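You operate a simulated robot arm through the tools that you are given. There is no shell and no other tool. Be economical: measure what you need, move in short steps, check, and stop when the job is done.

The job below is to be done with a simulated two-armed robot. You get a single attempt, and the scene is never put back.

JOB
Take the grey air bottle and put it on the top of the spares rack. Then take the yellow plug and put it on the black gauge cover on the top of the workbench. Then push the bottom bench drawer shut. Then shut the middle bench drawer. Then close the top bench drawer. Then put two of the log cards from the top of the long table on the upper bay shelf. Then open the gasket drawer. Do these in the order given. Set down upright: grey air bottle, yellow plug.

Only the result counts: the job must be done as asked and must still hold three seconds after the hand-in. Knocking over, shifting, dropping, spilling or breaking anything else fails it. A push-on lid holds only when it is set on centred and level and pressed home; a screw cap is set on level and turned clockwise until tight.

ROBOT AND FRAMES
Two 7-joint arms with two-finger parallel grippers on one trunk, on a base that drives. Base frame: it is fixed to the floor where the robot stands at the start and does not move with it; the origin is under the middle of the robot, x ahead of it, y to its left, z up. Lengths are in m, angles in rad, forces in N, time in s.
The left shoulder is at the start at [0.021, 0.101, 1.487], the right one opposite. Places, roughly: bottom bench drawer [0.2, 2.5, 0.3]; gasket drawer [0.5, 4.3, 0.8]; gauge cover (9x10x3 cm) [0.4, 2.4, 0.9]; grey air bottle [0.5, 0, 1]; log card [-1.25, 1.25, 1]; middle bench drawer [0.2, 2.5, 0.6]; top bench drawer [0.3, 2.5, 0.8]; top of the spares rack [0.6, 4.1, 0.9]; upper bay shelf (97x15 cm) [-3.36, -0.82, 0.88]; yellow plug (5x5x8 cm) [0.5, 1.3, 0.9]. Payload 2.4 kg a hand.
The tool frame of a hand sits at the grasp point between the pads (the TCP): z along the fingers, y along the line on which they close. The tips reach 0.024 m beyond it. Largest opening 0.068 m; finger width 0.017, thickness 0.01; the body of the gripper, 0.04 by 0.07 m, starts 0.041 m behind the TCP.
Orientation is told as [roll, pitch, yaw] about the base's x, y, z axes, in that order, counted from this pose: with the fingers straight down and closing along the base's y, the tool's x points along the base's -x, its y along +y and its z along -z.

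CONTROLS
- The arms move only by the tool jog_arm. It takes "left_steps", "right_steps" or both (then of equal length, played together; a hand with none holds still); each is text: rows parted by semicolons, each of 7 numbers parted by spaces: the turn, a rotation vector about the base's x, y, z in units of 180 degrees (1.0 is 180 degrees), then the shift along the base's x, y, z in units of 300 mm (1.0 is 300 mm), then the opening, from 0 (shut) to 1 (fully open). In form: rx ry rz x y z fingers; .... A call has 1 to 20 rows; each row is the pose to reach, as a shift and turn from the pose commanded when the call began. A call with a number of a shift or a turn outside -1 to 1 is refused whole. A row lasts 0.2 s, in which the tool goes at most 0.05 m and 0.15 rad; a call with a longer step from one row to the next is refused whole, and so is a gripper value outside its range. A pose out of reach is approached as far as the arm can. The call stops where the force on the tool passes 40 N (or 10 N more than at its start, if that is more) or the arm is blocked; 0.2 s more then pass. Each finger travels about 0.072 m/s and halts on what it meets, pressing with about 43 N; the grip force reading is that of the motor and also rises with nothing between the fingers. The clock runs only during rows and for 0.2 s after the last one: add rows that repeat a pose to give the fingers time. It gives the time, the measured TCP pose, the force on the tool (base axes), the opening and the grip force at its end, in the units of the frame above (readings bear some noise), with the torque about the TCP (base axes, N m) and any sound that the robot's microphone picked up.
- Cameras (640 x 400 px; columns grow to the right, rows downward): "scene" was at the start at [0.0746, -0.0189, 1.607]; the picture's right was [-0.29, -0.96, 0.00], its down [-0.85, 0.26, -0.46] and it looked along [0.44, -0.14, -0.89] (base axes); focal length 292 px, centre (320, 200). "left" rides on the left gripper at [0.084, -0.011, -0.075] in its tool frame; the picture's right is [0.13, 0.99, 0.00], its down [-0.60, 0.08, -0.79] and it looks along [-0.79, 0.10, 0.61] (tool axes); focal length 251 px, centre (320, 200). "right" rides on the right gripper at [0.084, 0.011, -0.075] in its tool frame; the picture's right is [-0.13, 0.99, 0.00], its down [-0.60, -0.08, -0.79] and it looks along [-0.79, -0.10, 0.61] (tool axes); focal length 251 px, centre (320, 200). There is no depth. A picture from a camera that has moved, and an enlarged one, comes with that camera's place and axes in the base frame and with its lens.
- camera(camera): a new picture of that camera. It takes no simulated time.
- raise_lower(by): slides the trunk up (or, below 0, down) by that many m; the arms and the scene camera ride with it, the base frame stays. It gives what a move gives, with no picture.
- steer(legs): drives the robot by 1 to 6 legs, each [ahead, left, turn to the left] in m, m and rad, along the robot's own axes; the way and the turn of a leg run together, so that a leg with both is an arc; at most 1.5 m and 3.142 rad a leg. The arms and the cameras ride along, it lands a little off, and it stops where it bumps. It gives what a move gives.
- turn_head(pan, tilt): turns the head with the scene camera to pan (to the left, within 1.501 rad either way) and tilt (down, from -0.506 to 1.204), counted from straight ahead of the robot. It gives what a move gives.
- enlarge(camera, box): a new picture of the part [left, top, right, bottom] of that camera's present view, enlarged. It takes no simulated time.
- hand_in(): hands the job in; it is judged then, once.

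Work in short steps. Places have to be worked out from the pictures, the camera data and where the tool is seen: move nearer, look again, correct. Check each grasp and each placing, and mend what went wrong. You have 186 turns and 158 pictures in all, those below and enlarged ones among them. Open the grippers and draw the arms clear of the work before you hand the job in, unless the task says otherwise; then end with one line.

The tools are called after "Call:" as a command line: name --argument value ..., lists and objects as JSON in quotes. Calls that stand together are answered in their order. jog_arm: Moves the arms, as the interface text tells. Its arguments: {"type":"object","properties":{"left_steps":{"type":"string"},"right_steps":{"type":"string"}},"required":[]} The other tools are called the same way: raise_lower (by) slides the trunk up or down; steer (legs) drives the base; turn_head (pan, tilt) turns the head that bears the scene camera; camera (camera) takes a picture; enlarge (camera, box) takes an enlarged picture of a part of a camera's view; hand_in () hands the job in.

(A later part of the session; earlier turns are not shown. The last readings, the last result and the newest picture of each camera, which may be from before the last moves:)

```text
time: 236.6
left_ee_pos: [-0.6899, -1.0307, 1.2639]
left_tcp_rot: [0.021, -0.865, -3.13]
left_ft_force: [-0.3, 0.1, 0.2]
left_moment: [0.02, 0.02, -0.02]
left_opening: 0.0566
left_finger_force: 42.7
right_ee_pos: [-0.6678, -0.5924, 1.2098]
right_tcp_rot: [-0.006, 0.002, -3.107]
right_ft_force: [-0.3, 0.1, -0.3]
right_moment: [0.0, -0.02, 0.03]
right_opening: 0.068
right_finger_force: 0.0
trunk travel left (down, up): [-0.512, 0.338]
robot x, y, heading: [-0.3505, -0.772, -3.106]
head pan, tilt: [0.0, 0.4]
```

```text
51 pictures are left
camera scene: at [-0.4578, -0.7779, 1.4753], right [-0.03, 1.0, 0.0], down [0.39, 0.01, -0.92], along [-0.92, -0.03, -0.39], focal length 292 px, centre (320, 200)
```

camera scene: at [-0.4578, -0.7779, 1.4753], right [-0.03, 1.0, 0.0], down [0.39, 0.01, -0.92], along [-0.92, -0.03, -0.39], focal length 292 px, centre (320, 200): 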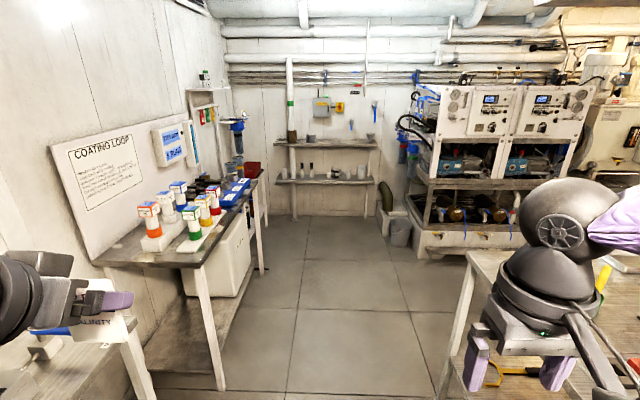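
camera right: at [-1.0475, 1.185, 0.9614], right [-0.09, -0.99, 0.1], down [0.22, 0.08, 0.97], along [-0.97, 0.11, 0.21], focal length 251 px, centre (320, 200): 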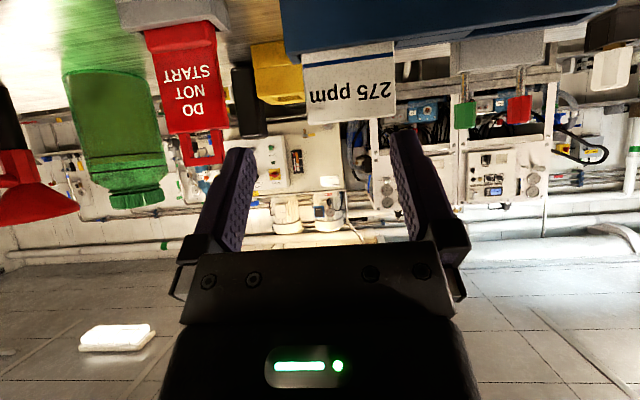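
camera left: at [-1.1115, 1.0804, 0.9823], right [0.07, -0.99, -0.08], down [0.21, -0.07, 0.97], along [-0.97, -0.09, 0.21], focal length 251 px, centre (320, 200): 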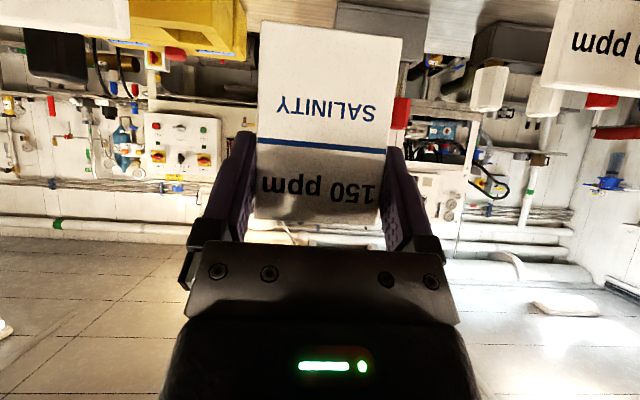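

The upper shelf is ahead. I correct heading and drive 1.45 m along y≈-0.72, then look again.

Call:
steer --legs '[[0, -0.06, -0.035], [1.4, 0, 0]]'

Call:
camera --camera "scene"

```text
time: 244.1
left_ee_pos: [-2.0921, -0.9601, 1.2645]
left_tcp_rot: [0.02, -0.864, 3.119]
left_ft_force: [0.1, 0.0, -1.2]
left_moment: [-0.02, 0.01, 0.0]
left_opening: 0.0566
left_finger_force: 42.9
right_ee_pos: [-2.0569, -0.5221, 1.2086]
right_tcp_rot: [-0.006, 0.004, -3.138]
right_ft_force: [0.1, -0.4, 0.5]
right_moment: [0.01, -0.02, 0.0]
right_opening: 0.068
right_finger_force: 0.0
trunk travel left (down, up): [-0.512, 0.338]
robot x, y, heading: [-1.7461, -0.717, -3.142]
head pan, tilt: [0.0, 0.4]
```

```text
50 pictures are left
camera scene: at [-1.8528, -0.7143, 1.4753], right [0.0, 1.0, 0.0], down [0.39, 0.0, -0.92], along [-0.92, 0.0, -0.39], focal length 292 px, centre (320, 200)
```

scene: 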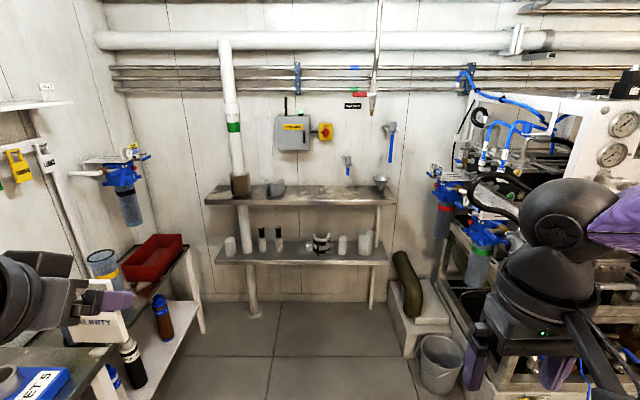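

The shelf's free middle is y≈-0.87…-0.44. I drive 1.05 m further to x≈-2.8 and inspect the shelf closer.

Call:
steer --legs '[[1.03, 0, 0]]'

Call:
turn_head --pan 0.0 --tilt 0.75

Call:
camera --camera "scene"

```text
time: 249.4
left_ee_pos: [-3.1183, -0.9631, 1.2631]
left_tcp_rot: [0.023, -0.866, 3.118]
left_ft_force: [-0.1, 0.1, 0.0]
left_moment: [0.02, 0.01, -0.01]
left_opening: 0.0572
left_finger_force: 43.0
right_ee_pos: [-3.0849, -0.5242, 1.2089]
right_tcp_rot: [-0.006, 0.002, -3.138]
right_ft_force: [0.2, 0.1, 0.8]
right_moment: [-0.03, 0.0, 0.0]
right_opening: 0.0679
right_finger_force: 0.1
trunk travel left (down, up): [-0.512, 0.338]
robot x, y, heading: [-2.7688, -0.718, -3.139]
head pan, tilt: [0.0, 0.4]
```

```text
time: 250.3
left_ee_pos: [-3.1191, -0.9622, 1.2645]
left_tcp_rot: [0.022, -0.864, 3.12]
left_ft_force: [0.0, 0.5, 0.1]
left_moment: [0.02, 0.0, 0.02]
left_opening: 0.0568
left_finger_force: 42.5
right_ee_pos: [-3.0833, -0.5248, 1.2088]
right_tcp_rot: [-0.007, 0.002, -3.139]
right_ft_force: [1.1, 1.1, -0.4]
right_moment: [0.01, 0.02, 0.01]
right_opening: 0.068
right_finger_force: 0.1
trunk travel left (down, up): [-0.512, 0.338]
robot x, y, heading: [-2.7721, -0.7179, -3.138]
head pan, tilt: [0.0, 0.75]
```

```text
49 pictures are left
camera scene: at [-2.8697, -0.7165, 1.4443], right [0.0, 1.0, 0.0], down [0.68, 0.0, -0.73], along [-0.73, 0.0, -0.68], focal length 292 px, centre (320, 200)
```

scene: 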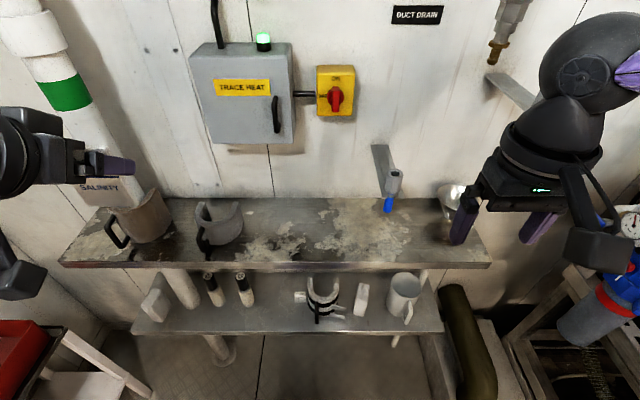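

Shelf top z≈0.89, x from -3.26 to -3.47; free between y≈-0.88 and -0.57. I close in 8 cm, tip the card slightly toward the wall, and bring it above the shelf at y≈-0.80.

Call:
steer --legs '[[0.08, 0, 0]]'

Call:
jog_arm --left_steps "0 -0.03 0 0 0.1 -0.06 0.6; 0 -0.06 0 0 0.22 -0.12 0.6; 0 -0.09 0 0 0.34 -0.2 0.6; 0 -0.1 0 -0.08 0.44 -0.28 0.6; 0 -0.1 0 -0.18 0.53 -0.34 0.6; 0 -0.1 0 -0.3 0.54 -0.4 0.6; 0 -0.1 0 -0.42 0.54 -0.5 0.6; 0 -0.1 0 -0.5 0.54 -0.6 0.6; 0 -0.1 0 -0.52 0.54 -0.68 0.6; 0 -0.1 0 -0.52 0.54 -0.68 0.6"

Call:
camera --camera "scene"

Call:
camera --camera "left"

```text
time: 251.3
left_ee_pos: [-3.2011, -0.9624, 1.2648]
left_tcp_rot: [0.023, -0.866, 3.121]
left_ft_force: [-0.3, 0.4, 0.5]
left_moment: [-0.01, 0.02, -0.02]
left_opening: 0.0569
left_finger_force: 42.8
right_ee_pos: [-3.1663, -0.5246, 1.2076]
right_tcp_rot: [-0.007, 0.002, -3.136]
right_ft_force: [-0.4, -0.3, 0.0]
right_moment: [0.01, -0.04, 0.02]
right_opening: 0.0682
right_finger_force: 0.0
trunk travel left (down, up): [-0.512, 0.338]
robot x, y, heading: [-2.8494, -0.7164, -3.138]
head pan, tilt: [0.0, 0.75]
```

```text
time: 253.5
left_ee_pos: [-3.357, -0.8025, 1.0609]
left_tcp_rot: [0.013, -0.551, 3.126]
left_ft_force: [0.7, -0.7, -0.5]
left_moment: [-0.01, -0.01, 0.01]
left_opening: 0.0569
left_finger_force: 43.1
right_ee_pos: [-3.1645, -0.5245, 1.2091]
right_tcp_rot: [-0.007, 0.003, -3.136]
right_ft_force: [-0.3, 0.2, -0.3]
right_moment: [0.02, 0.02, 0.01]
right_opening: 0.068
right_finger_force: 0.1
trunk travel left (down, up): [-0.512, 0.338]
robot x, y, heading: [-2.8493, -0.7164, -3.136]
head pan, tilt: [0.0, 0.75]
```

```text
48 pictures are left
camera scene: at [-2.9508, -0.7168, 1.4442], right [0.0, 1.0, 0.0], down [0.68, 0.0, -0.73], along [-0.73, 0.0, -0.68], focal length 292 px, centre (320, 200)
```

scene: 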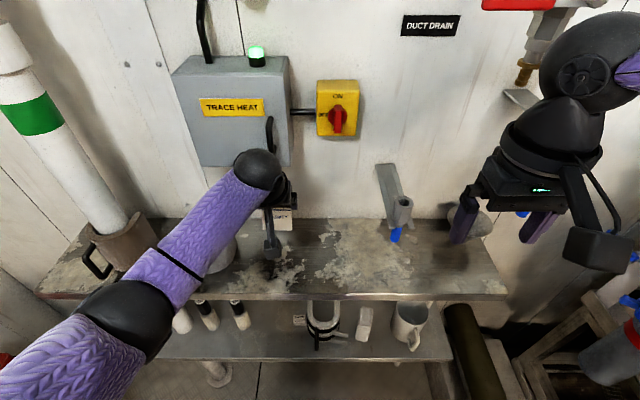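

```text
47 pictures are left
camera left: at [-3.2454, -0.7922, 1.081], right [0.1, -0.99, -0.06], down [-0.1, -0.07, 0.99], along [-0.99, -0.1, -0.1], focal length 251 px, centre (320, 200)
```

left: 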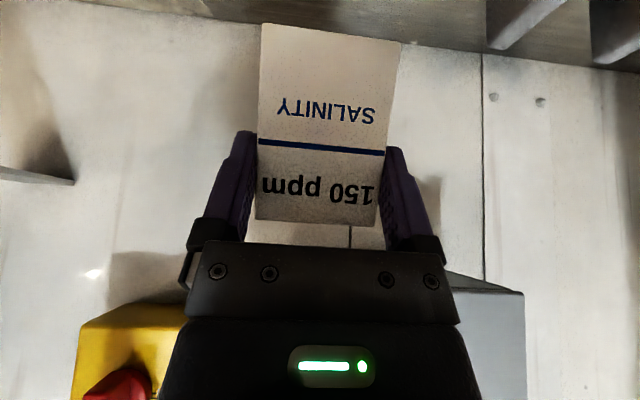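

Everything lines up: front edge x≈-3.255, wall ≈-3.478, shelf z≈0.889. I lower the card until its bottom touches.

Call:
jog_arm --left_steps "0 0 0 0 0 -0.08 0.6; 0 0 0 0 0 -0.16 0.6; 0 0 0 0 0 -0.22 0.6; 0 0 0 0 0 -0.25 0.6; 0 0 0 0 0 -0.27 0.6; 0 0 0 0 0 -0.29 0.6; 0 0 0 0 0 -0.29 0.6"

Call:
camera --camera "left"

```text
time: 255.1
left_ee_pos: [-3.3567, -0.802, 0.9729]
left_tcp_rot: [0.013, -0.55, 3.125]
left_ft_force: [-0.6, -0.1, -1.3]
left_moment: [-0.02, 0.01, 0.02]
left_opening: 0.0568
left_finger_force: 43.1
right_ee_pos: [-3.1647, -0.5254, 1.2089]
right_tcp_rot: [-0.007, 0.002, -3.136]
right_ft_force: [-0.8, -0.3, -0.6]
right_moment: [-0.01, -0.01, 0.0]
right_opening: 0.068
right_finger_force: 0.1
trunk travel left (down, up): [-0.512, 0.338]
robot x, y, heading: [-2.8477, -0.7153, -3.142]
head pan, tilt: [0.0, 0.75]
```

```text
46 pictures are left
camera left: at [-3.2453, -0.7908, 0.9925], right [0.1, -0.99, -0.06], down [-0.1, -0.07, 0.99], along [-0.99, -0.1, -0.11], focal length 251 px, centre (320, 200)
```

left: 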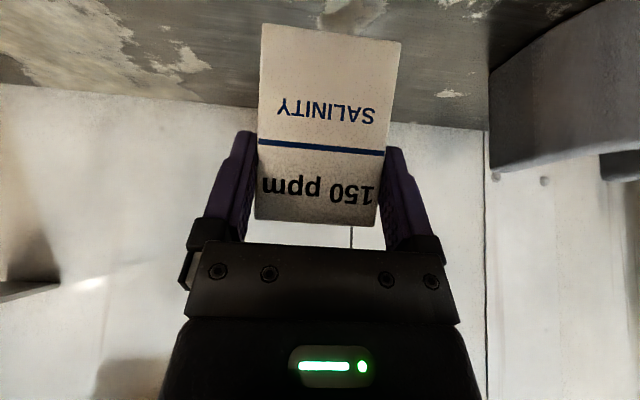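

No contact yet; I keep feeling downward in 3 mm steps.

Call:
jog_arm --left_steps "0 0 0 0 0 -0.01 0.6; 0 0 0 0 0 -0.02 0.6; 0 0 0 0 0 -0.03 0.6; 0 0 0 0 0 -0.03 0.6"

```text
time: 256.1
left_ee_pos: [-3.3554, -0.8021, 0.9637]
left_tcp_rot: [0.014, -0.552, 3.127]
left_ft_force: [0.4, -0.2, -0.3]
left_moment: [0.0, 0.0, -0.02]
left_opening: 0.0571
left_finger_force: 43.3
right_ee_pos: [-3.1644, -0.5256, 1.2086]
right_tcp_rot: [-0.007, 0.004, -3.135]
right_ft_force: [0.3, -0.6, -0.4]
right_moment: [-0.03, -0.03, 0.01]
right_opening: 0.068
right_finger_force: 0.1
trunk travel left (down, up): [-0.512, 0.338]
robot x, y, heading: [-2.8511, -0.7137, -3.138]
head pan, tilt: [0.0, 0.75]
```

Call:
jog_arm --left_steps "0 0 0 0 0 -0.01 0.6; 0 0 0 0 0 -0.02 0.6; 0 0 0 0 0 -0.03 0.6; 0 0 0 0 0 -0.04 0.6; 0 0 0 0 0 -0.05 0.6; 0 0 0 0 0 -0.05 0.6"

Call:
camera --camera "left"

```text
time: 257.5
left_ee_pos: [-3.356, -0.8007, 0.9495]
left_tcp_rot: [0.015, -0.552, 3.126]
left_ft_force: [0.2, 0.6, 0.6]
left_moment: [0.01, 0.02, 0.03]
left_opening: 0.0567
left_finger_force: 43.3
right_ee_pos: [-3.1659, -0.5257, 1.2097]
right_tcp_rot: [-0.006, 0.001, -3.137]
right_ft_force: [0.3, 0.0, -0.1]
right_moment: [-0.04, 0.02, 0.03]
right_opening: 0.0679
right_finger_force: 0.1
trunk travel left (down, up): [-0.512, 0.338]
robot x, y, heading: [-2.8508, -0.7165, -3.133]
head pan, tilt: [0.0, 0.75]
```

```text
45 pictures are left
camera left: at [-3.2447, -0.791, 0.9698], right [0.1, -0.99, -0.06], down [-0.1, -0.07, 0.99], along [-0.99, -0.1, -0.1], focal length 251 px, centre (320, 200)
```

left: 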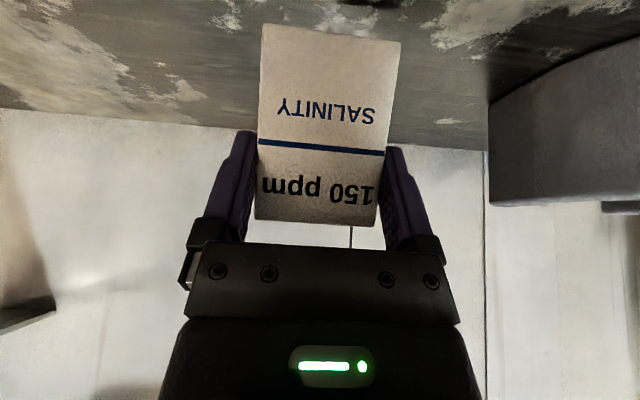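

Card bottom ≈0.891, shelf ≈0.878 by this view; I continue down to contact.

Call:
jog_arm --left_steps "0 0 0 0 0 -0.01 0.6; 0 0 0 0 0 -0.02 0.6; 0 0 0 0 0 -0.03 0.6; 0 0 0 0 0 -0.04 0.6; 0 0 0 0 0 -0.05 0.6; 0 0 0 0 0 -0.06 0.6; 0 0 0 0 0 -0.06 0.6"

Call:
camera --camera "left"

```text
time: 259.1
left_ee_pos: [-3.3564, -0.7993, 0.9336]
left_tcp_rot: [0.015, -0.558, 3.126]
left_ft_force: [-8.7, -0.2, 33.2]
left_moment: [0.26, 0.09, 0.02]
left_opening: 0.0571
left_finger_force: 42.1
right_ee_pos: [-3.1628, -0.5248, 1.2091]
right_tcp_rot: [-0.005, 0.001, -3.137]
right_ft_force: [0.6, -0.4, -0.2]
right_moment: [0.0, -0.01, 0.02]
right_opening: 0.0678
right_finger_force: 0.0
trunk travel left (down, up): [-0.512, 0.338]
robot x, y, heading: [-2.851, -0.7187, -3.136]
head pan, tilt: [0.0, 0.75]
```

```text
44 pictures are left
camera left: at [-3.2449, -0.7902, 0.9525], right [0.1, -0.99, -0.06], down [-0.09, -0.07, 0.99], along [-0.99, -0.09, -0.1], focal length 251 px, centre (320, 200)
```

left: 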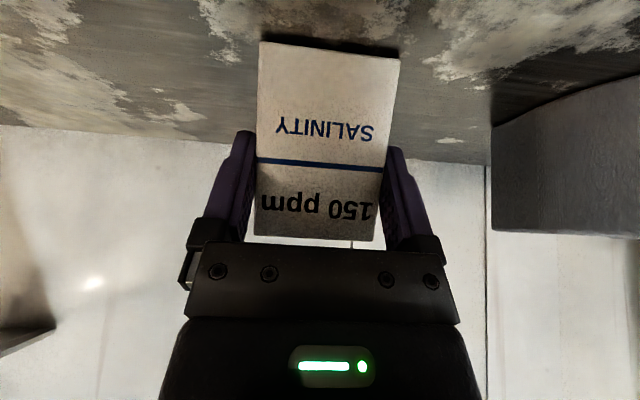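

Contact (33 N), card leaning toward the wall. I ease up slightly, open, and look.

Call:
jog_arm --left_steps "0 0 0 0 0 0.008 0.6; 0 0 0 0 0 0.008 0.85; 0 0 0 0 0 0.008 1; 0 0 0 0 0 0.008 1; 0 0 0 0 0 0.008 1; 0 0 0 0 0 0.008 1"

Call:
camera --camera "left"

```text
time: 260.5
left_ee_pos: [-3.3552, -0.8005, 0.9334]
left_tcp_rot: [0.014, -0.55, 3.126]
left_ft_force: [1.2, -0.1, -0.8]
left_moment: [0.0, -0.03, 0.01]
left_opening: 0.0679
left_finger_force: 0.1
right_ee_pos: [-3.165, -0.5245, 1.208]
right_tcp_rot: [-0.008, 0.002, -3.136]
right_ft_force: [0.3, -0.2, 1.1]
right_moment: [0.01, -0.02, -0.03]
right_opening: 0.0678
right_finger_force: 0.1
trunk travel left (down, up): [-0.512, 0.338]
robot x, y, heading: [-2.8477, -0.7174, -3.141]
head pan, tilt: [0.0, 0.75]
```

```text
43 pictures are left
camera left: at [-3.2444, -0.7906, 0.9539], right [0.1, -0.99, -0.06], down [-0.1, -0.07, 0.99], along [-0.99, -0.1, -0.11], focal length 251 px, centre (320, 200)
```

left: 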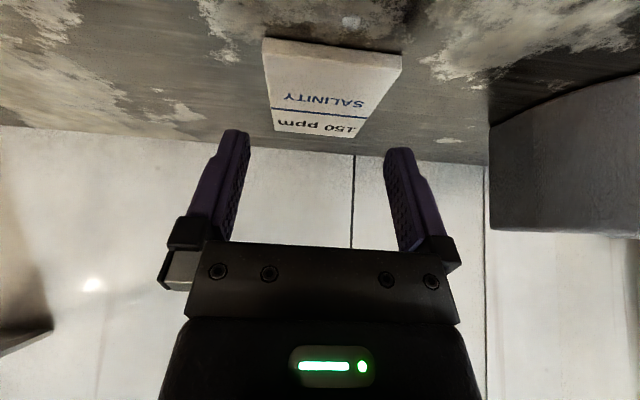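

The card lies flat on the upper shelf. I raise and withdraw the left hand to the carrying pose and drive back for the second card.

Call:
jog_arm --left_steps "0 0 0 0.02 0 0.13 1; 0 0 0 0.04 0 0.27 1; 0 0.03 0 0.08 0 0.4 1; 0 0.06 0 0.15 -0.05 0.52 1; 0 0.09 0 0.25 -0.12 0.62 1; 0 0.1 0 0.36 -0.22 0.7 1; 0 0.1 0 0.46 -0.34 0.78 1; 0 0.1 0 0.54 -0.46 0.86 1; 0 0.1 0 0.55 -0.56 0.94 1; 0 0.1 0 0.55 -0.56 0.94 1"

Call:
camera --camera "scene"

Call:
steer --legs '[[-1.2, 0, 0], [-1.3, 0, 0]]'

```text
refused: row 6 steps farther than a row can; nothing moved
```

```text
42 pictures are left
camera scene: at [-2.9508, -0.7167, 1.4442], right [0.0, 1.0, 0.0], down [0.68, 0.0, -0.73], along [-0.73, 0.0, -0.68], focal length 292 px, centre (320, 200)
```

scene: 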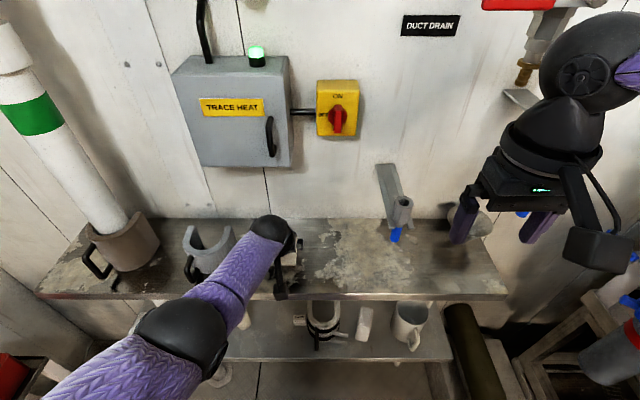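

```text
time: 273.0
left_ee_pos: [-0.804, -0.8621, 0.9331]
left_tcp_rot: [0.012, -0.551, 3.065]
left_ft_force: [-0.4, 0.4, -0.1]
left_moment: [-0.05, -0.04, 0.01]
left_opening: 0.0682
left_finger_force: 0.1
right_ee_pos: [-0.5962, -0.599, 1.2095]
right_tcp_rot: [-0.007, 0.003, 3.085]
right_ft_force: [-0.3, 0.0, 0.3]
right_moment: [-0.01, -0.03, -0.02]
right_opening: 0.068
right_finger_force: 0.1
trunk travel left (down, up): [-0.512, 0.338]
robot x, y, heading: [-0.294, -0.8074, 3.085]
head pan, tilt: [0.0, 0.75]
```

The jog was refused and the base left with the hand still low (tips ~2 cm above the flat card, so it should be untouched; I'll verify next visit). Now I fix the left pose in smaller steps.

Call:
jog_arm --left_steps "0 0 0 0.02 0 0.13 1; 0 0 0 0.04 0 0.26 1; 0 0.03 0 0.08 0 0.38 1; 0 0.06 0 0.15 -0.05 0.48 1; 0 0.09 0 0.23 -0.1 0.58 1; 0 0.1 0 0.31 -0.17 0.66 1; 0 0.1 0 0.39 -0.26 0.74 1; 0 0.1 0 0.46 -0.36 0.82 1; 0 0.1 0 0.5 -0.46 0.9 1; 0 0.1 0 0.5 -0.53 0.95 1; 0 0.1 0 0.5 -0.53 0.95 1"

Call:
steer --legs '[[0, 0, 0.056]]'

```text
time: 275.4
left_ee_pos: [-0.6504, -1.0212, 1.2178]
left_tcp_rot: [0.051, -0.866, 3.041]
left_ft_force: [0.2, -0.5, -0.2]
left_moment: [-0.02, 0.0, 0.0]
left_opening: 0.0682
left_finger_force: 0.0
right_ee_pos: [-0.5957, -0.5996, 1.2085]
right_tcp_rot: [-0.006, 0.003, 3.086]
right_ft_force: [0.5, 0.1, -0.2]
right_moment: [0.04, 0.0, 0.0]
right_opening: 0.068
right_finger_force: 0.1
trunk travel left (down, up): [-0.512, 0.338]
robot x, y, heading: [-0.2946, -0.8074, 3.084]
head pan, tilt: [0.0, 0.75]
```

```text
time: 276.2
left_ee_pos: [-0.6363, -1.0417, 1.2173]
left_tcp_rot: [0.049, -0.865, 3.096]
left_ft_force: [0.2, 0.2, 0.9]
left_moment: [0.01, 0.03, -0.02]
left_opening: 0.0678
left_finger_force: 0.1
right_ee_pos: [-0.6069, -0.6168, 1.2088]
right_tcp_rot: [-0.007, 0.001, -3.142]
right_ft_force: [-1.3, 0.6, -0.2]
right_moment: [0.02, -0.03, 0.02]
right_opening: 0.068
right_finger_force: 0.0
trunk travel left (down, up): [-0.512, 0.338]
robot x, y, heading: [-0.2976, -0.808, 3.14]
head pan, tilt: [0.0, 0.75]
```

Heading is back to π. I drive right 2.05 m to y≈1.24, x≈-0.4.

Call:
steer --legs '[[0.04, -1.3, 0], [0.04, -0.74, 0]]'

Call:
raise_lower --by -0.2

Call:
turn_head --pan 0.0 --tilt 0.9

Call:
camera --camera "scene"

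```text
time: 286.3
left_ee_pos: [-0.7292, 0.9605, 1.217]
left_tcp_rot: [0.051, -0.864, 3.121]
left_ft_force: [-1.0, 0.1, -0.2]
left_moment: [-0.01, 0.01, -0.01]
left_opening: 0.0676
left_finger_force: 0.0
right_ee_pos: [-0.7108, 1.3865, 1.2089]
right_tcp_rot: [-0.007, 0.002, -3.117]
right_ft_force: [0.6, 0.5, -0.1]
right_moment: [-0.01, 0.02, -0.04]
right_opening: 0.0682
right_finger_force: 0.0
trunk travel left (down, up): [-0.512, 0.338]
robot x, y, heading: [-0.3953, 1.2001, -3.119]
head pan, tilt: [0.0, 0.75]
```

```text
time: 288.4
left_ee_pos: [-0.7354, 0.9603, 1.0062]
left_tcp_rot: [0.048, -0.828, 3.126]
left_ft_force: [-0.8, 0.2, -0.7]
left_moment: [0.01, 0.01, 0.01]
left_opening: 0.0681
left_finger_force: 0.1
right_ee_pos: [-0.7104, 1.3869, 1.0097]
right_tcp_rot: [-0.006, 0.0, -3.114]
right_ft_force: [0.2, 0.6, -0.3]
right_moment: [0.0, 0.0, 0.06]
right_opening: 0.0678
right_finger_force: 0.2
trunk travel left (down, up): [-0.312, 0.538]
robot x, y, heading: [-0.3953, 1.2046, -3.111]
head pan, tilt: [0.0, 0.75]
```

```text
time: 289.1
left_ee_pos: [-0.7361, 0.9606, 1.0054]
left_tcp_rot: [0.049, -0.829, 3.124]
left_ft_force: [-0.4, -0.8, 0.5]
left_moment: [0.0, 0.0, -0.05]
left_opening: 0.0681
left_finger_force: 0.0
right_ee_pos: [-0.7114, 1.3872, 1.008]
right_tcp_rot: [-0.007, 0.002, -3.114]
right_ft_force: [-0.3, -0.7, 0.2]
right_moment: [-0.02, -0.03, 0.0]
right_opening: 0.0682
right_finger_force: 0.0
trunk travel left (down, up): [-0.312, 0.538]
robot x, y, heading: [-0.3882, 1.2038, -3.118]
head pan, tilt: [0.0, 0.901]
```

```text
41 pictures are left
camera scene: at [-0.5121, 1.199, 1.231], right [-0.02, 1.0, 0.0], down [0.78, 0.02, -0.62], along [-0.62, -0.02, -0.78], focal length 292 px, centre (320, 200)
```

scene: 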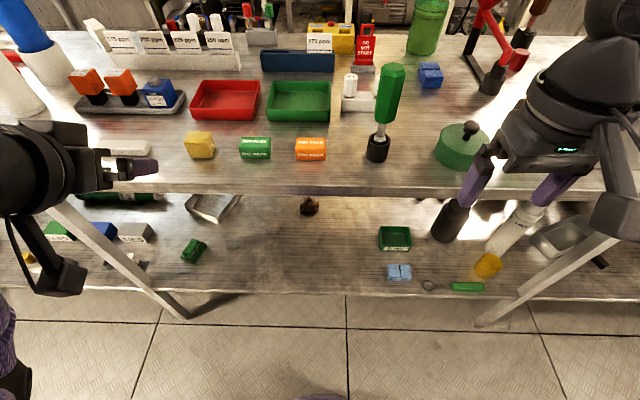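

The 275 card is in place. I raise both hands clear of the pot and screwdriver, then square up and check.

Call:
jog_arm --left_steps "0 0.005 0 0 0 0.08 1; 0 0.011 0 0 0 0.15 1; 0 0.011 0 0 0 0.15 1; 0 0.011 0 0 0 0.15 1" --right_steps "0 0 0 0 0 0.1 1; 0 0 0 0 0 0.2 1; 0 0 0 0 0 0.3 1; 0 0 0 0 0 0.36 1"

Call:
steer --legs '[[0, -0.035, -0.024]]'

```text
time: 290.1
left_ee_pos: [-0.7357, 0.9606, 1.0502]
left_tcp_rot: [0.049, -0.864, 3.124]
left_ft_force: [0.3, 0.6, 0.3]
left_moment: [0.04, -0.01, 0.01]
left_opening: 0.0681
left_finger_force: 0.1
right_ee_pos: [-0.7123, 1.3861, 1.117]
right_tcp_rot: [-0.007, 0.0, -3.116]
right_ft_force: [-0.9, -0.2, -0.1]
right_moment: [0.01, 0.01, 0.01]
right_opening: 0.0679
right_finger_force: 0.1
trunk travel left (down, up): [-0.312, 0.538]
robot x, y, heading: [-0.3914, 1.2049, -3.12]
head pan, tilt: [0.0, 0.901]
```

```text
time: 291.0
left_ee_pos: [-0.7436, 1.004, 1.049]
left_tcp_rot: [0.051, -0.864, 3.099]
left_ft_force: [-0.3, -1.0, 0.0]
left_moment: [0.0, 0.01, -0.04]
left_opening: 0.0682
left_finger_force: 0.0
right_ee_pos: [-0.7081, 1.4297, 1.117]
right_tcp_rot: [-0.007, 0.002, -3.14]
right_ft_force: [0.4, -0.3, 0.7]
right_moment: [0.02, -0.01, 0.01]
right_opening: 0.0679
right_finger_force: 0.0
trunk travel left (down, up): [-0.312, 0.538]
robot x, y, heading: [-0.3926, 1.237, 3.137]
head pan, tilt: [0.0, 0.901]
```

I drive ahead 0.21 and bring the left hand to the pre-grasp point of the 275 card.

Call:
steer --legs '[[0.21, 0, 0]]'

Call:
jog_arm --left_steps "0 0 0 -0.05 0.12 0 1; 0 0 0 -0.12 0.24 0 1; 0 0 0 -0.2 0.36 0 1; 0 0 0 -0.3 0.46 0 1; 0 0 0 -0.4 0.54 0 1; 0 0 0 -0.5 0.58 0 1; 0 0 0 -0.56 0.58 -0.05 1; 0 0 0 -0.64 0.58 -0.13 1; 0 0 0 -0.72 0.58 -0.22 1; 0 0 0 -0.78 0.58 -0.28 1; 0 0 0 -0.78 0.58 -0.28 1"

Call:
camera --camera "left"

```text
time: 292.6
left_ee_pos: [-0.9456, 1.0027, 1.0503]
left_tcp_rot: [0.049, -0.86, 3.099]
left_ft_force: [0.0, 0.2, 0.3]
left_moment: [0.02, 0.02, 0.02]
left_opening: 0.0682
left_finger_force: 0.0
right_ee_pos: [-0.911, 1.4287, 1.1167]
right_tcp_rot: [-0.006, 0.002, -3.141]
right_ft_force: [0.0, -0.6, -0.1]
right_moment: [0.0, 0.01, 0.01]
right_opening: 0.0681
right_finger_force: 0.2
trunk travel left (down, up): [-0.312, 0.538]
robot x, y, heading: [-0.5957, 1.2393, -3.144]
head pan, tilt: [0.0, 0.901]
```

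```text
time: 295.0
left_ee_pos: [-1.1792, 1.177, 0.9672]
left_tcp_rot: [0.049, -0.863, 3.099]
left_ft_force: [-0.3, 0.5, -0.5]
left_moment: [0.01, 0.0, -0.05]
left_opening: 0.0682
left_finger_force: 0.1
right_ee_pos: [-0.9115, 1.428, 1.1177]
right_tcp_rot: [-0.008, 0.002, -3.138]
right_ft_force: [-0.9, 0.6, 0.0]
right_moment: [-0.03, 0.01, 0.0]
right_opening: 0.0682
right_finger_force: 0.1
trunk travel left (down, up): [-0.312, 0.538]
robot x, y, heading: [-0.5986, 1.2377, -3.137]
head pan, tilt: [0.0, 0.901]
```

```text
40 pictures are left
camera left: at [-1.0673, 1.1872, 0.9523], right [0.08, -0.99, -0.07], down [0.21, -0.05, 0.98], along [-0.97, -0.09, 0.21], focal length 251 px, centre (320, 200)
```

left: 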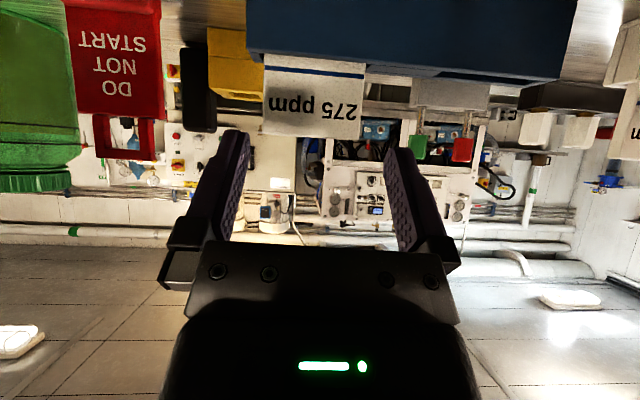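

The card is at about [-1.217, 1.181], 3–4 mm to the side. I correct, advance and close.

Call:
jog_arm --left_steps "0 0 0 -0.05 0.011 -0.05 1; 0 0 0 -0.1 0.011 -0.1 1; 0 0 0 -0.143 0.011 -0.137 1; 0 0 0 -0.143 0.011 -0.137 1; 0 0 0 -0.143 0.011 -0.137 0.7; 0 0 0 -0.143 0.011 -0.137 0.7; 0 0 0 -0.143 0.011 -0.137 0.7"

Call:
camera --camera "left"

```text
time: 296.6
left_ee_pos: [-1.2148, 1.1804, 0.9275]
left_tcp_rot: [0.05, -0.866, 3.1]
left_ft_force: [-2.0, 3.7, 10.8]
left_moment: [0.52, 0.21, 0.04]
left_opening: 0.0571
left_finger_force: 43.0
left hand out of reach, approached as far as the arm can: row 3, 4, 5, 6, 7
right_ee_pos: [-0.9109, 1.4293, 1.1166]
right_tcp_rot: [-0.006, 0.0, -3.141]
right_ft_force: [1.1, 0.1, 0.2]
right_moment: [0.04, -0.01, -0.02]
right_opening: 0.068
right_finger_force: 0.1
trunk travel left (down, up): [-0.312, 0.538]
robot x, y, heading: [-0.5988, 1.2326, -3.14]
head pan, tilt: [0.0, 0.901]
```

```text
39 pictures are left
camera left: at [-1.1032, 1.1896, 0.9121], right [0.08, -0.99, -0.07], down [0.21, -0.05, 0.98], along [-0.97, -0.09, 0.21], focal length 251 px, centre (320, 200)
```

left: 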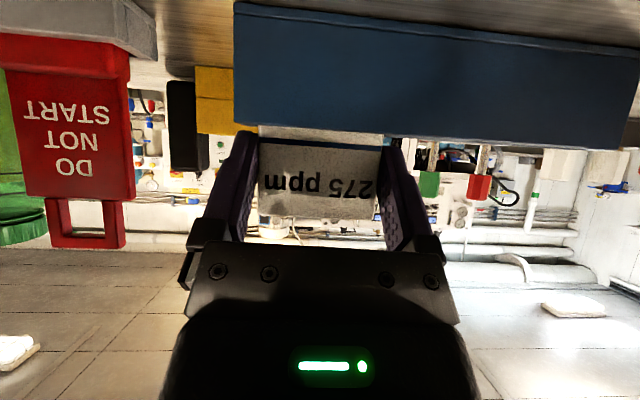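

Gripped at 0.0571 again. I lift straight up.

Call:
jog_arm --left_steps "0 0 0 0 0 0.04 0.6; 0 0 0 0 0 0.08 0.6; 0 0 0 0 0 0.14 0.6; 0 0 0 0 0 0.22 0.6; 0 0 0 0 0 0.32 0.6; 0 0 0 0.02 0 0.42 0.6; 0 0 0 0.02 0 0.42 0.6"

Call:
camera --camera "scene"

```text
time: 298.2
left_ee_pos: [-1.2088, 1.1791, 1.0527]
left_tcp_rot: [0.05, -0.862, 3.101]
left_ft_force: [-0.6, -0.3, 0.3]
left_moment: [0.01, -0.02, 0.02]
left_opening: 0.0568
left_finger_force: 42.6
right_ee_pos: [-0.9124, 1.4277, 1.116]
right_tcp_rot: [-0.008, 0.003, -3.141]
right_ft_force: [0.1, -0.6, 0.0]
right_moment: [0.0, 0.01, 0.0]
right_opening: 0.0678
right_finger_force: 0.1
trunk travel left (down, up): [-0.312, 0.538]
robot x, y, heading: [-0.5942, 1.2394, -3.142]
head pan, tilt: [0.0, 0.901]
```

```text
38 pictures are left
camera scene: at [-0.716, 1.2368, 1.2309], right [0.0, 1.0, 0.0], down [0.78, 0.0, -0.62], along [-0.62, 0.0, -0.78], focal length 292 px, centre (320, 200)
```

scene: 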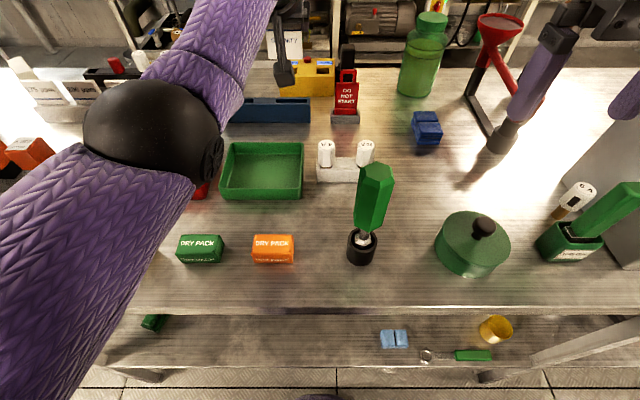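

The card is out. I withdraw the left hand back and left in small steps.

Call:
jog_arm --left_steps "0 0 0 0.12 -0.03 0.02 0.6; 0 0 0 0.24 -0.07 0.03 0.6; 0 0 0 0.36 -0.12 0.03 0.6; 0 0 0 0.48 -0.18 0.03 0.6; 0 0 0 0.59 -0.26 0.03 0.6; 0 0 0 0.69 -0.35 0.03 0.6; 0 0 0 0.78 -0.45 0.03 0.6; 0 0 0 0.85 -0.55 0.03 0.6; 0 0 0 0.88 -0.6 0.03 0.6; 0 0 0 0.88 -0.6 0.03 0.6"

```text
time: 299.4
left_ee_pos: [-1.0404, 1.1065, 1.0645]
left_tcp_rot: [0.021, -0.89, 3.134]
left_ft_force: [-6.6, 3.6, 0.8]
left_moment: [0.16, -0.03, 0.6]
left_opening: 0.0569
left_finger_force: 42.9
right_ee_pos: [-0.9115, 1.4293, 1.1169]
right_tcp_rot: [-0.006, 0.002, -3.141]
right_ft_force: [-0.4, 0.6, 0.3]
right_moment: [0.02, 0.01, -0.02]
right_opening: 0.068
right_finger_force: 0.1
trunk travel left (down, up): [-0.312, 0.538]
robot x, y, heading: [-0.5972, 1.2357, -3.142]
head pan, tilt: [0.0, 0.901]
stopped in row 5 (left hand): the force on the tool passed its limit at 111 N (the readings are from after the stop); the commanded pose is now the measured one
```

A 111 N stop — something was hit. I look from both cameras before moving.

Call:
camera --camera "scene"

Call:
camera --camera "left"

```text
37 pictures are left
camera scene: at [-0.7162, 1.2363, 1.2309], right [0.0, 1.0, 0.0], down [0.78, 0.0, -0.62], along [-0.62, 0.0, -0.78], focal length 292 px, centre (320, 200)
```

scene: 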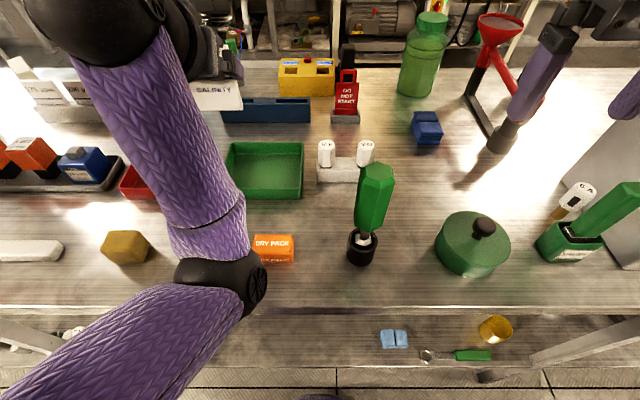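

```text
36 pictures are left
camera left: at [-0.9296, 1.1174, 1.0464], right [0.09, -0.99, -0.09], down [0.24, -0.06, 0.97], along [-0.97, -0.11, 0.23], focal length 251 px, centre (320, 200)
```

left: 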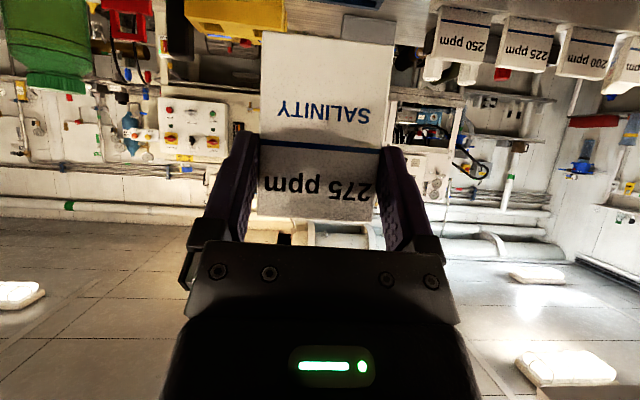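

The left elbow came down onto the table front, close to the green dry pack. I lift everything straight up with the trunk and check the pack.

Call:
raise_lower --by 0.2

Call:
camera --camera "scene"

```text
time: 301.6
left_ee_pos: [-1.0407, 1.1051, 1.2652]
left_tcp_rot: [0.023, -0.891, 3.133]
left_ft_force: [0.1, 0.0, -1.1]
left_moment: [0.01, 0.0, 0.0]
left_opening: 0.0571
left_finger_force: 43.0
right_ee_pos: [-0.9111, 1.4287, 1.3163]
right_tcp_rot: [-0.007, 0.002, -3.141]
right_ft_force: [0.4, 0.3, 0.3]
right_moment: [0.01, 0.03, -0.01]
right_opening: 0.0676
right_finger_force: 0.0
trunk travel left (down, up): [-0.512, 0.338]
robot x, y, heading: [-0.5937, 1.2372, -3.14]
head pan, tilt: [0.0, 0.901]
```

```text
35 pictures are left
camera scene: at [-0.6891, 1.2368, 1.4323], right [0.0, 1.0, 0.0], down [0.78, 0.0, -0.62], along [-0.62, 0.0, -0.78], focal length 292 px, centre (320, 200)
```

scene: 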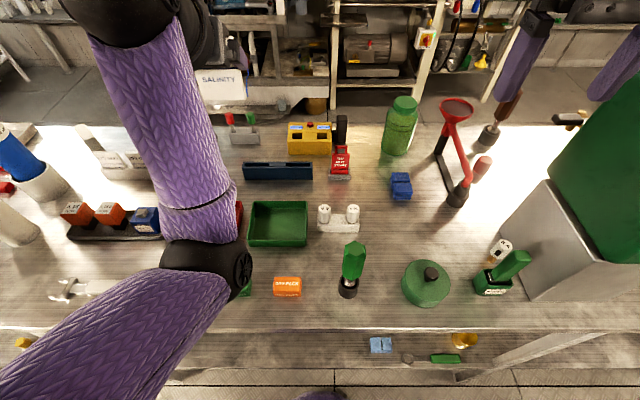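

The elbow is clear now. I back the base off 0.2 and look at the dry packs.

Call:
steer --legs '[[-0.2, 0, 0]]'

Call:
camera --camera "scene"

```text
time: 303.1
left_ee_pos: [-0.8444, 1.1062, 1.2645]
left_tcp_rot: [0.024, -0.889, 3.134]
left_ft_force: [-0.1, 0.4, 0.1]
left_moment: [-0.01, 0.0, -0.01]
left_opening: 0.0569
left_finger_force: 42.4
right_ee_pos: [-0.7158, 1.4291, 1.3171]
right_tcp_rot: [-0.006, -0.001, -3.139]
right_ft_force: [0.4, 0.5, 0.7]
right_moment: [-0.02, -0.04, -0.01]
right_opening: 0.0681
right_finger_force: 0.0
trunk travel left (down, up): [-0.512, 0.338]
robot x, y, heading: [-0.4015, 1.2376, -3.143]
head pan, tilt: [0.0, 0.901]
```

```text
34 pictures are left
camera scene: at [-0.4939, 1.2369, 1.4324], right [0.0, 1.0, 0.0], down [0.78, 0.0, -0.62], along [-0.62, 0.0, -0.78], focal length 292 px, centre (320, 200)
```

scene: 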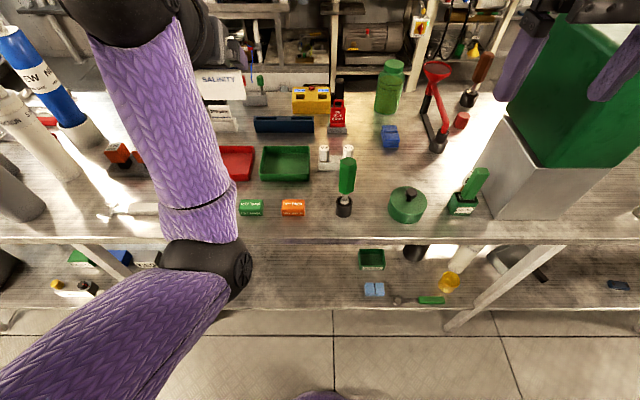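

The packs are unmoved (same spots as before). I back 0.1 more to clear the tall bottles and travel left to y≈-0.72.

Call:
steer --legs '[[-0.1, 0, 0], [0, 1.1, 0], [0, 0.85, 0]]'

```text
time: 313.7
left_ee_pos: [-0.7461, -0.8592, 1.2644]
left_tcp_rot: [0.023, -0.891, 3.134]
left_ft_force: [1.0, 0.2, -1.8]
left_moment: [-0.01, -0.03, 0.03]
left_opening: 0.0568
left_finger_force: 43.3
right_ee_pos: [-0.6159, -0.5377, 1.3166]
right_tcp_rot: [-0.008, 0.002, -3.139]
right_ft_force: [-0.9, 0.3, 0.1]
right_moment: [0.0, 0.0, -0.01]
right_opening: 0.0681
right_finger_force: 0.0
trunk travel left (down, up): [-0.512, 0.338]
robot x, y, heading: [-0.3048, -0.7282, 3.141]
head pan, tilt: [0.0, 0.901]
```

I drive down the corridor to x≈-2.8.

Call:
steer --legs '[[1.3, 0, 0], [1.18, 0, 0]]'

Call:
turn_head --pan 0.0 --tilt 0.75

Call:
camera --camera "scene"

```text
time: 325.9
left_ee_pos: [-3.2339, -0.8859, 1.2638]
left_tcp_rot: [0.022, -0.89, 3.141]
left_ft_force: [-1.0, 0.8, 0.6]
left_moment: [0.0, -0.02, -0.05]
left_opening: 0.057
left_finger_force: 42.5
right_ee_pos: [-3.106, -0.5616, 1.3164]
right_tcp_rot: [-0.007, 0.002, -3.132]
right_ft_force: [0.0, 0.1, -0.1]
right_moment: [0.0, -0.01, -0.02]
right_opening: 0.0682
right_finger_force: 0.1
trunk travel left (down, up): [-0.512, 0.338]
robot x, y, heading: [-2.787, -0.7514, -3.131]
head pan, tilt: [0.0, 0.901]
```

```text
time: 326.6
left_ee_pos: [-3.2322, -0.885, 1.2638]
left_tcp_rot: [0.024, -0.891, 3.139]
left_ft_force: [0.6, 0.2, 0.0]
left_moment: [0.01, -0.04, 0.0]
left_opening: 0.0568
left_finger_force: 42.2
right_ee_pos: [-3.1062, -0.5626, 1.3162]
right_tcp_rot: [-0.007, 0.002, -3.133]
right_ft_force: [0.1, 0.3, 0.8]
right_moment: [0.0, -0.03, 0.03]
right_opening: 0.0677
right_finger_force: 0.1
trunk travel left (down, up): [-0.512, 0.338]
robot x, y, heading: [-2.7901, -0.7516, -3.137]
head pan, tilt: [0.0, 0.75]
```

```text
33 pictures are left
camera scene: at [-2.8901, -0.7522, 1.4442], right [-0.01, 1.0, 0.0], down [0.68, 0.0, -0.73], along [-0.73, 0.0, -0.68], focal length 292 px, centre (320, 200)
```

scene: 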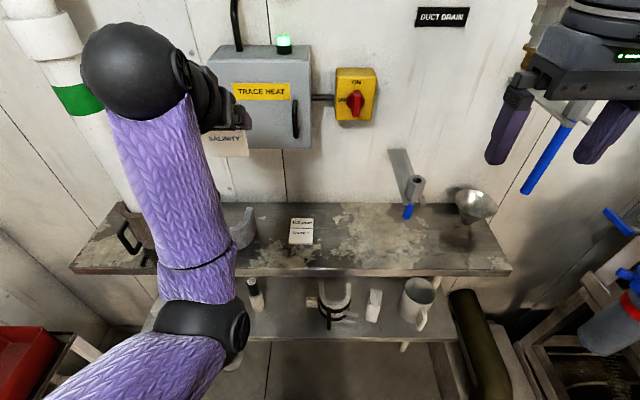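

Card 1 still lies safely at y≈-0.795. I shift the base 8 cm right and 6 cm ahead, then bring card 2 over y≈-0.69 tipped toward the wall.

Call:
steer --legs '[[0.05, -0.085, 0]]'

Call:
jog_arm --left_steps "0 -0.03 0 0.02 0.06 -0.08 0.6; 0 -0.06 0 0.03 0.13 -0.16 0.6; 0 -0.09 0 0.02 0.2 -0.24 0.6; 0 -0.108 0 0 0.27 -0.32 0.6; 0 -0.108 0 -0.04 0.33 -0.4 0.6; 0 -0.108 0 -0.1 0.37 -0.5 0.6; 0 -0.108 0 -0.16 0.38 -0.6 0.6; 0 -0.108 0 -0.2 0.38 -0.7 0.6; 0 -0.108 0 -0.22 0.38 -0.75 0.6; 0 -0.108 0 -0.22 0.38 -0.75 0.6"

Call:
camera --camera "left"

Call:
camera --camera "scene"

```text
time: 327.7
left_ee_pos: [-3.2842, -0.7999, 1.2647]
left_tcp_rot: [0.022, -0.89, 3.138]
left_ft_force: [0.2, 0.0, -0.3]
left_moment: [-0.02, 0.0, -0.02]
left_opening: 0.0571
left_finger_force: 42.9
right_ee_pos: [-3.1576, -0.4753, 1.3158]
right_tcp_rot: [-0.005, 0.002, -3.134]
right_ft_force: [-1.5, 0.7, 0.2]
right_moment: [0.01, -0.01, 0.03]
right_opening: 0.0679
right_finger_force: 0.0
trunk travel left (down, up): [-0.512, 0.338]
robot x, y, heading: [-2.8406, -0.6672, -3.137]
head pan, tilt: [0.0, 0.75]
```

```text
time: 329.9
left_ee_pos: [-3.3501, -0.6849, 1.0384]
left_tcp_rot: [0.02, -0.553, 3.141]
left_ft_force: [-0.1, -1.2, -0.3]
left_moment: [-0.03, -0.02, -0.01]
left_opening: 0.0569
left_finger_force: 42.5
right_ee_pos: [-3.157, -0.4759, 1.3173]
right_tcp_rot: [-0.009, 0.001, -3.135]
right_ft_force: [0.1, -0.7, -0.4]
right_moment: [0.0, -0.03, -0.01]
right_opening: 0.0682
right_finger_force: 0.1
trunk travel left (down, up): [-0.512, 0.338]
robot x, y, heading: [-2.8422, -0.6659, -3.136]
head pan, tilt: [0.0, 0.75]
```

```text
32 pictures are left
camera left: at [-3.239, -0.673, 1.0579], right [0.12, -0.99, -0.05], down [-0.1, -0.06, 0.99], along [-0.99, -0.11, -0.11], focal length 251 px, centre (320, 200)
```

left: 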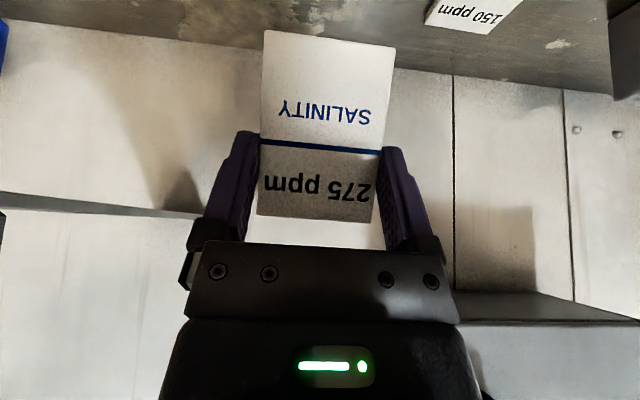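

```text
31 pictures are left
camera scene: at [-2.9403, -0.6669, 1.4442], right [-0.01, 1.0, 0.0], down [0.68, 0.0, -0.73], along [-0.73, 0.0, -0.68], focal length 292 px, centre (320, 200)
```

scene: 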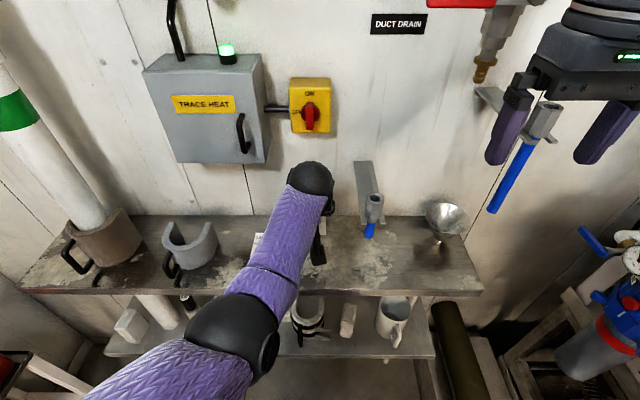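

Same geometry as before; contact is expected at TCP z≈0.936. I lower to 0.945 then feel down.

Call:
jog_arm --left_steps "0 0 0 0 0 -0.1 0.6; 0 0 0 0 0 -0.2 0.6; 0 0 0 0 0 -0.27 0.6; 0 0 0 0 0 -0.3 0.6; 0 0 0 0 0 -0.31 0.6; 0 0 0 0 0 -0.32 0.6; 0 0 0 0 0 -0.33 0.6; 0 0 0 0 0 -0.34 0.6; 0 0 0 0 0 -0.34 0.6"

```text
time: 331.9
left_ee_pos: [-3.3388, -0.6937, 0.9444]
left_tcp_rot: [0.02, -0.551, 3.141]
left_ft_force: [-0.3, -0.2, 2.0]
left_moment: [0.09, 0.03, 0.0]
left_opening: 0.057
left_finger_force: 43.1
left hand out of reach, approached as far as the arm can: row 3, 4, 5, 6, 7, 8, 9
right_ee_pos: [-3.1565, -0.4757, 1.3169]
right_tcp_rot: [-0.006, 0.002, -3.135]
right_ft_force: [-0.2, -0.5, -0.1]
right_moment: [0.0, 0.0, -0.02]
right_opening: 0.0681
right_finger_force: 0.0
trunk travel left (down, up): [-0.512, 0.338]
robot x, y, heading: [-2.8433, -0.6648, -3.137]
head pan, tilt: [0.0, 0.75]
```

Near contact but at the arm's reach limit; I lower the trunk a few mm to seat the card.

Call:
raise_lower --by -0.007

Call:
camera --camera "left"

```text
time: 332.5
left_ee_pos: [-3.3387, -0.6919, 0.9423]
left_tcp_rot: [0.019, -0.56, 3.141]
left_ft_force: [-3.4, -6.7, 34.1]
left_moment: [0.24, 0.07, 0.03]
left_opening: 0.0573
left_finger_force: 42.7
right_ee_pos: [-3.1545, -0.4781, 1.3104]
right_tcp_rot: [-0.008, 0.001, -3.133]
right_ft_force: [-0.9, 0.2, 0.2]
right_moment: [-0.01, 0.0, 0.01]
right_opening: 0.068
right_finger_force: 0.1
trunk travel left (down, up): [-0.505, 0.345]
robot x, y, heading: [-2.8396, -0.6659, -3.133]
head pan, tilt: [0.0, 0.75]
```

```text
30 pictures are left
camera left: at [-3.2281, -0.68, 0.9612], right [0.12, -0.99, -0.05], down [-0.09, -0.06, 0.99], along [-0.99, -0.11, -0.1], focal length 251 px, centre (320, 200)
```

left: 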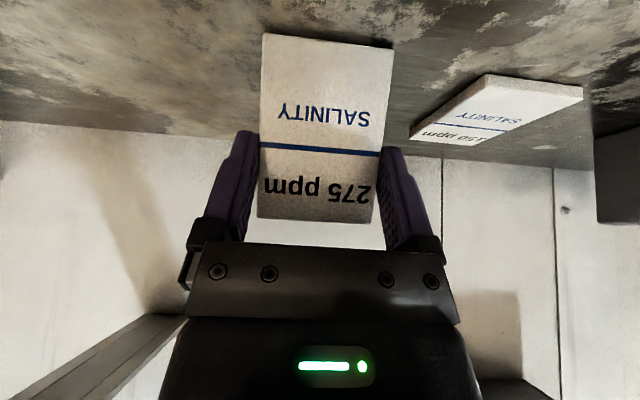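

Seated (34 N), clear of card 1. I ease up 3 mm and release.

Call:
raise_lower --by 0.004

Call:
jog_arm --left_steps "0 0 0 0 0 0 0.85; 0 0 0 0 0 0 1; 0 0 0 0 0 0 1; 0 0 0 0 0 0 1; 0 0 0 0 0 0 1"

Call:
camera --camera "left"

```text
time: 333.0
left_ee_pos: [-3.3367, -0.6911, 0.9434]
left_tcp_rot: [0.021, -0.55, 3.142]
left_ft_force: [-3.4, -1.5, 19.1]
left_moment: [0.28, 0.08, 0.05]
left_opening: 0.0569
left_finger_force: 42.6
right_ee_pos: [-3.1547, -0.4772, 1.315]
right_tcp_rot: [-0.007, 0.001, -3.135]
right_ft_force: [-0.8, 0.2, -0.3]
right_moment: [-0.01, 0.0, 0.01]
right_opening: 0.0678
right_finger_force: 0.1
trunk travel left (down, up): [-0.509, 0.341]
robot x, y, heading: [-2.8409, -0.6685, -3.136]
head pan, tilt: [0.0, 0.75]
```

```text
time: 334.2
left_ee_pos: [-3.3391, -0.6912, 0.9418]
left_tcp_rot: [0.022, -0.55, 3.139]
left_ft_force: [0.2, -0.4, 0.3]
left_moment: [0.04, 0.0, 0.01]
left_opening: 0.0682
left_finger_force: 0.1
right_ee_pos: [-3.1559, -0.4752, 1.315]
right_tcp_rot: [-0.006, 0.001, -3.132]
right_ft_force: [1.0, 0.2, -0.6]
right_moment: [-0.01, 0.01, -0.01]
right_opening: 0.0681
right_finger_force: 0.2
trunk travel left (down, up): [-0.509, 0.341]
robot x, y, heading: [-2.8351, -0.667, -3.132]
head pan, tilt: [0.0, 0.75]
```

```text
29 pictures are left
camera left: at [-3.2278, -0.6792, 0.9624], right [0.12, -0.99, -0.05], down [-0.1, -0.06, 0.99], along [-0.99, -0.11, -0.11], focal length 251 px, centre (320, 200)
```

left: 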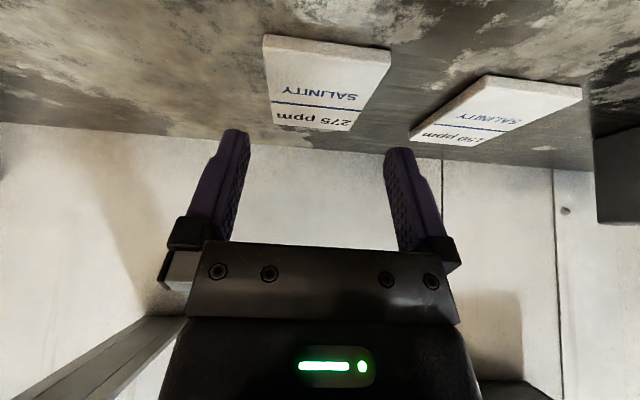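

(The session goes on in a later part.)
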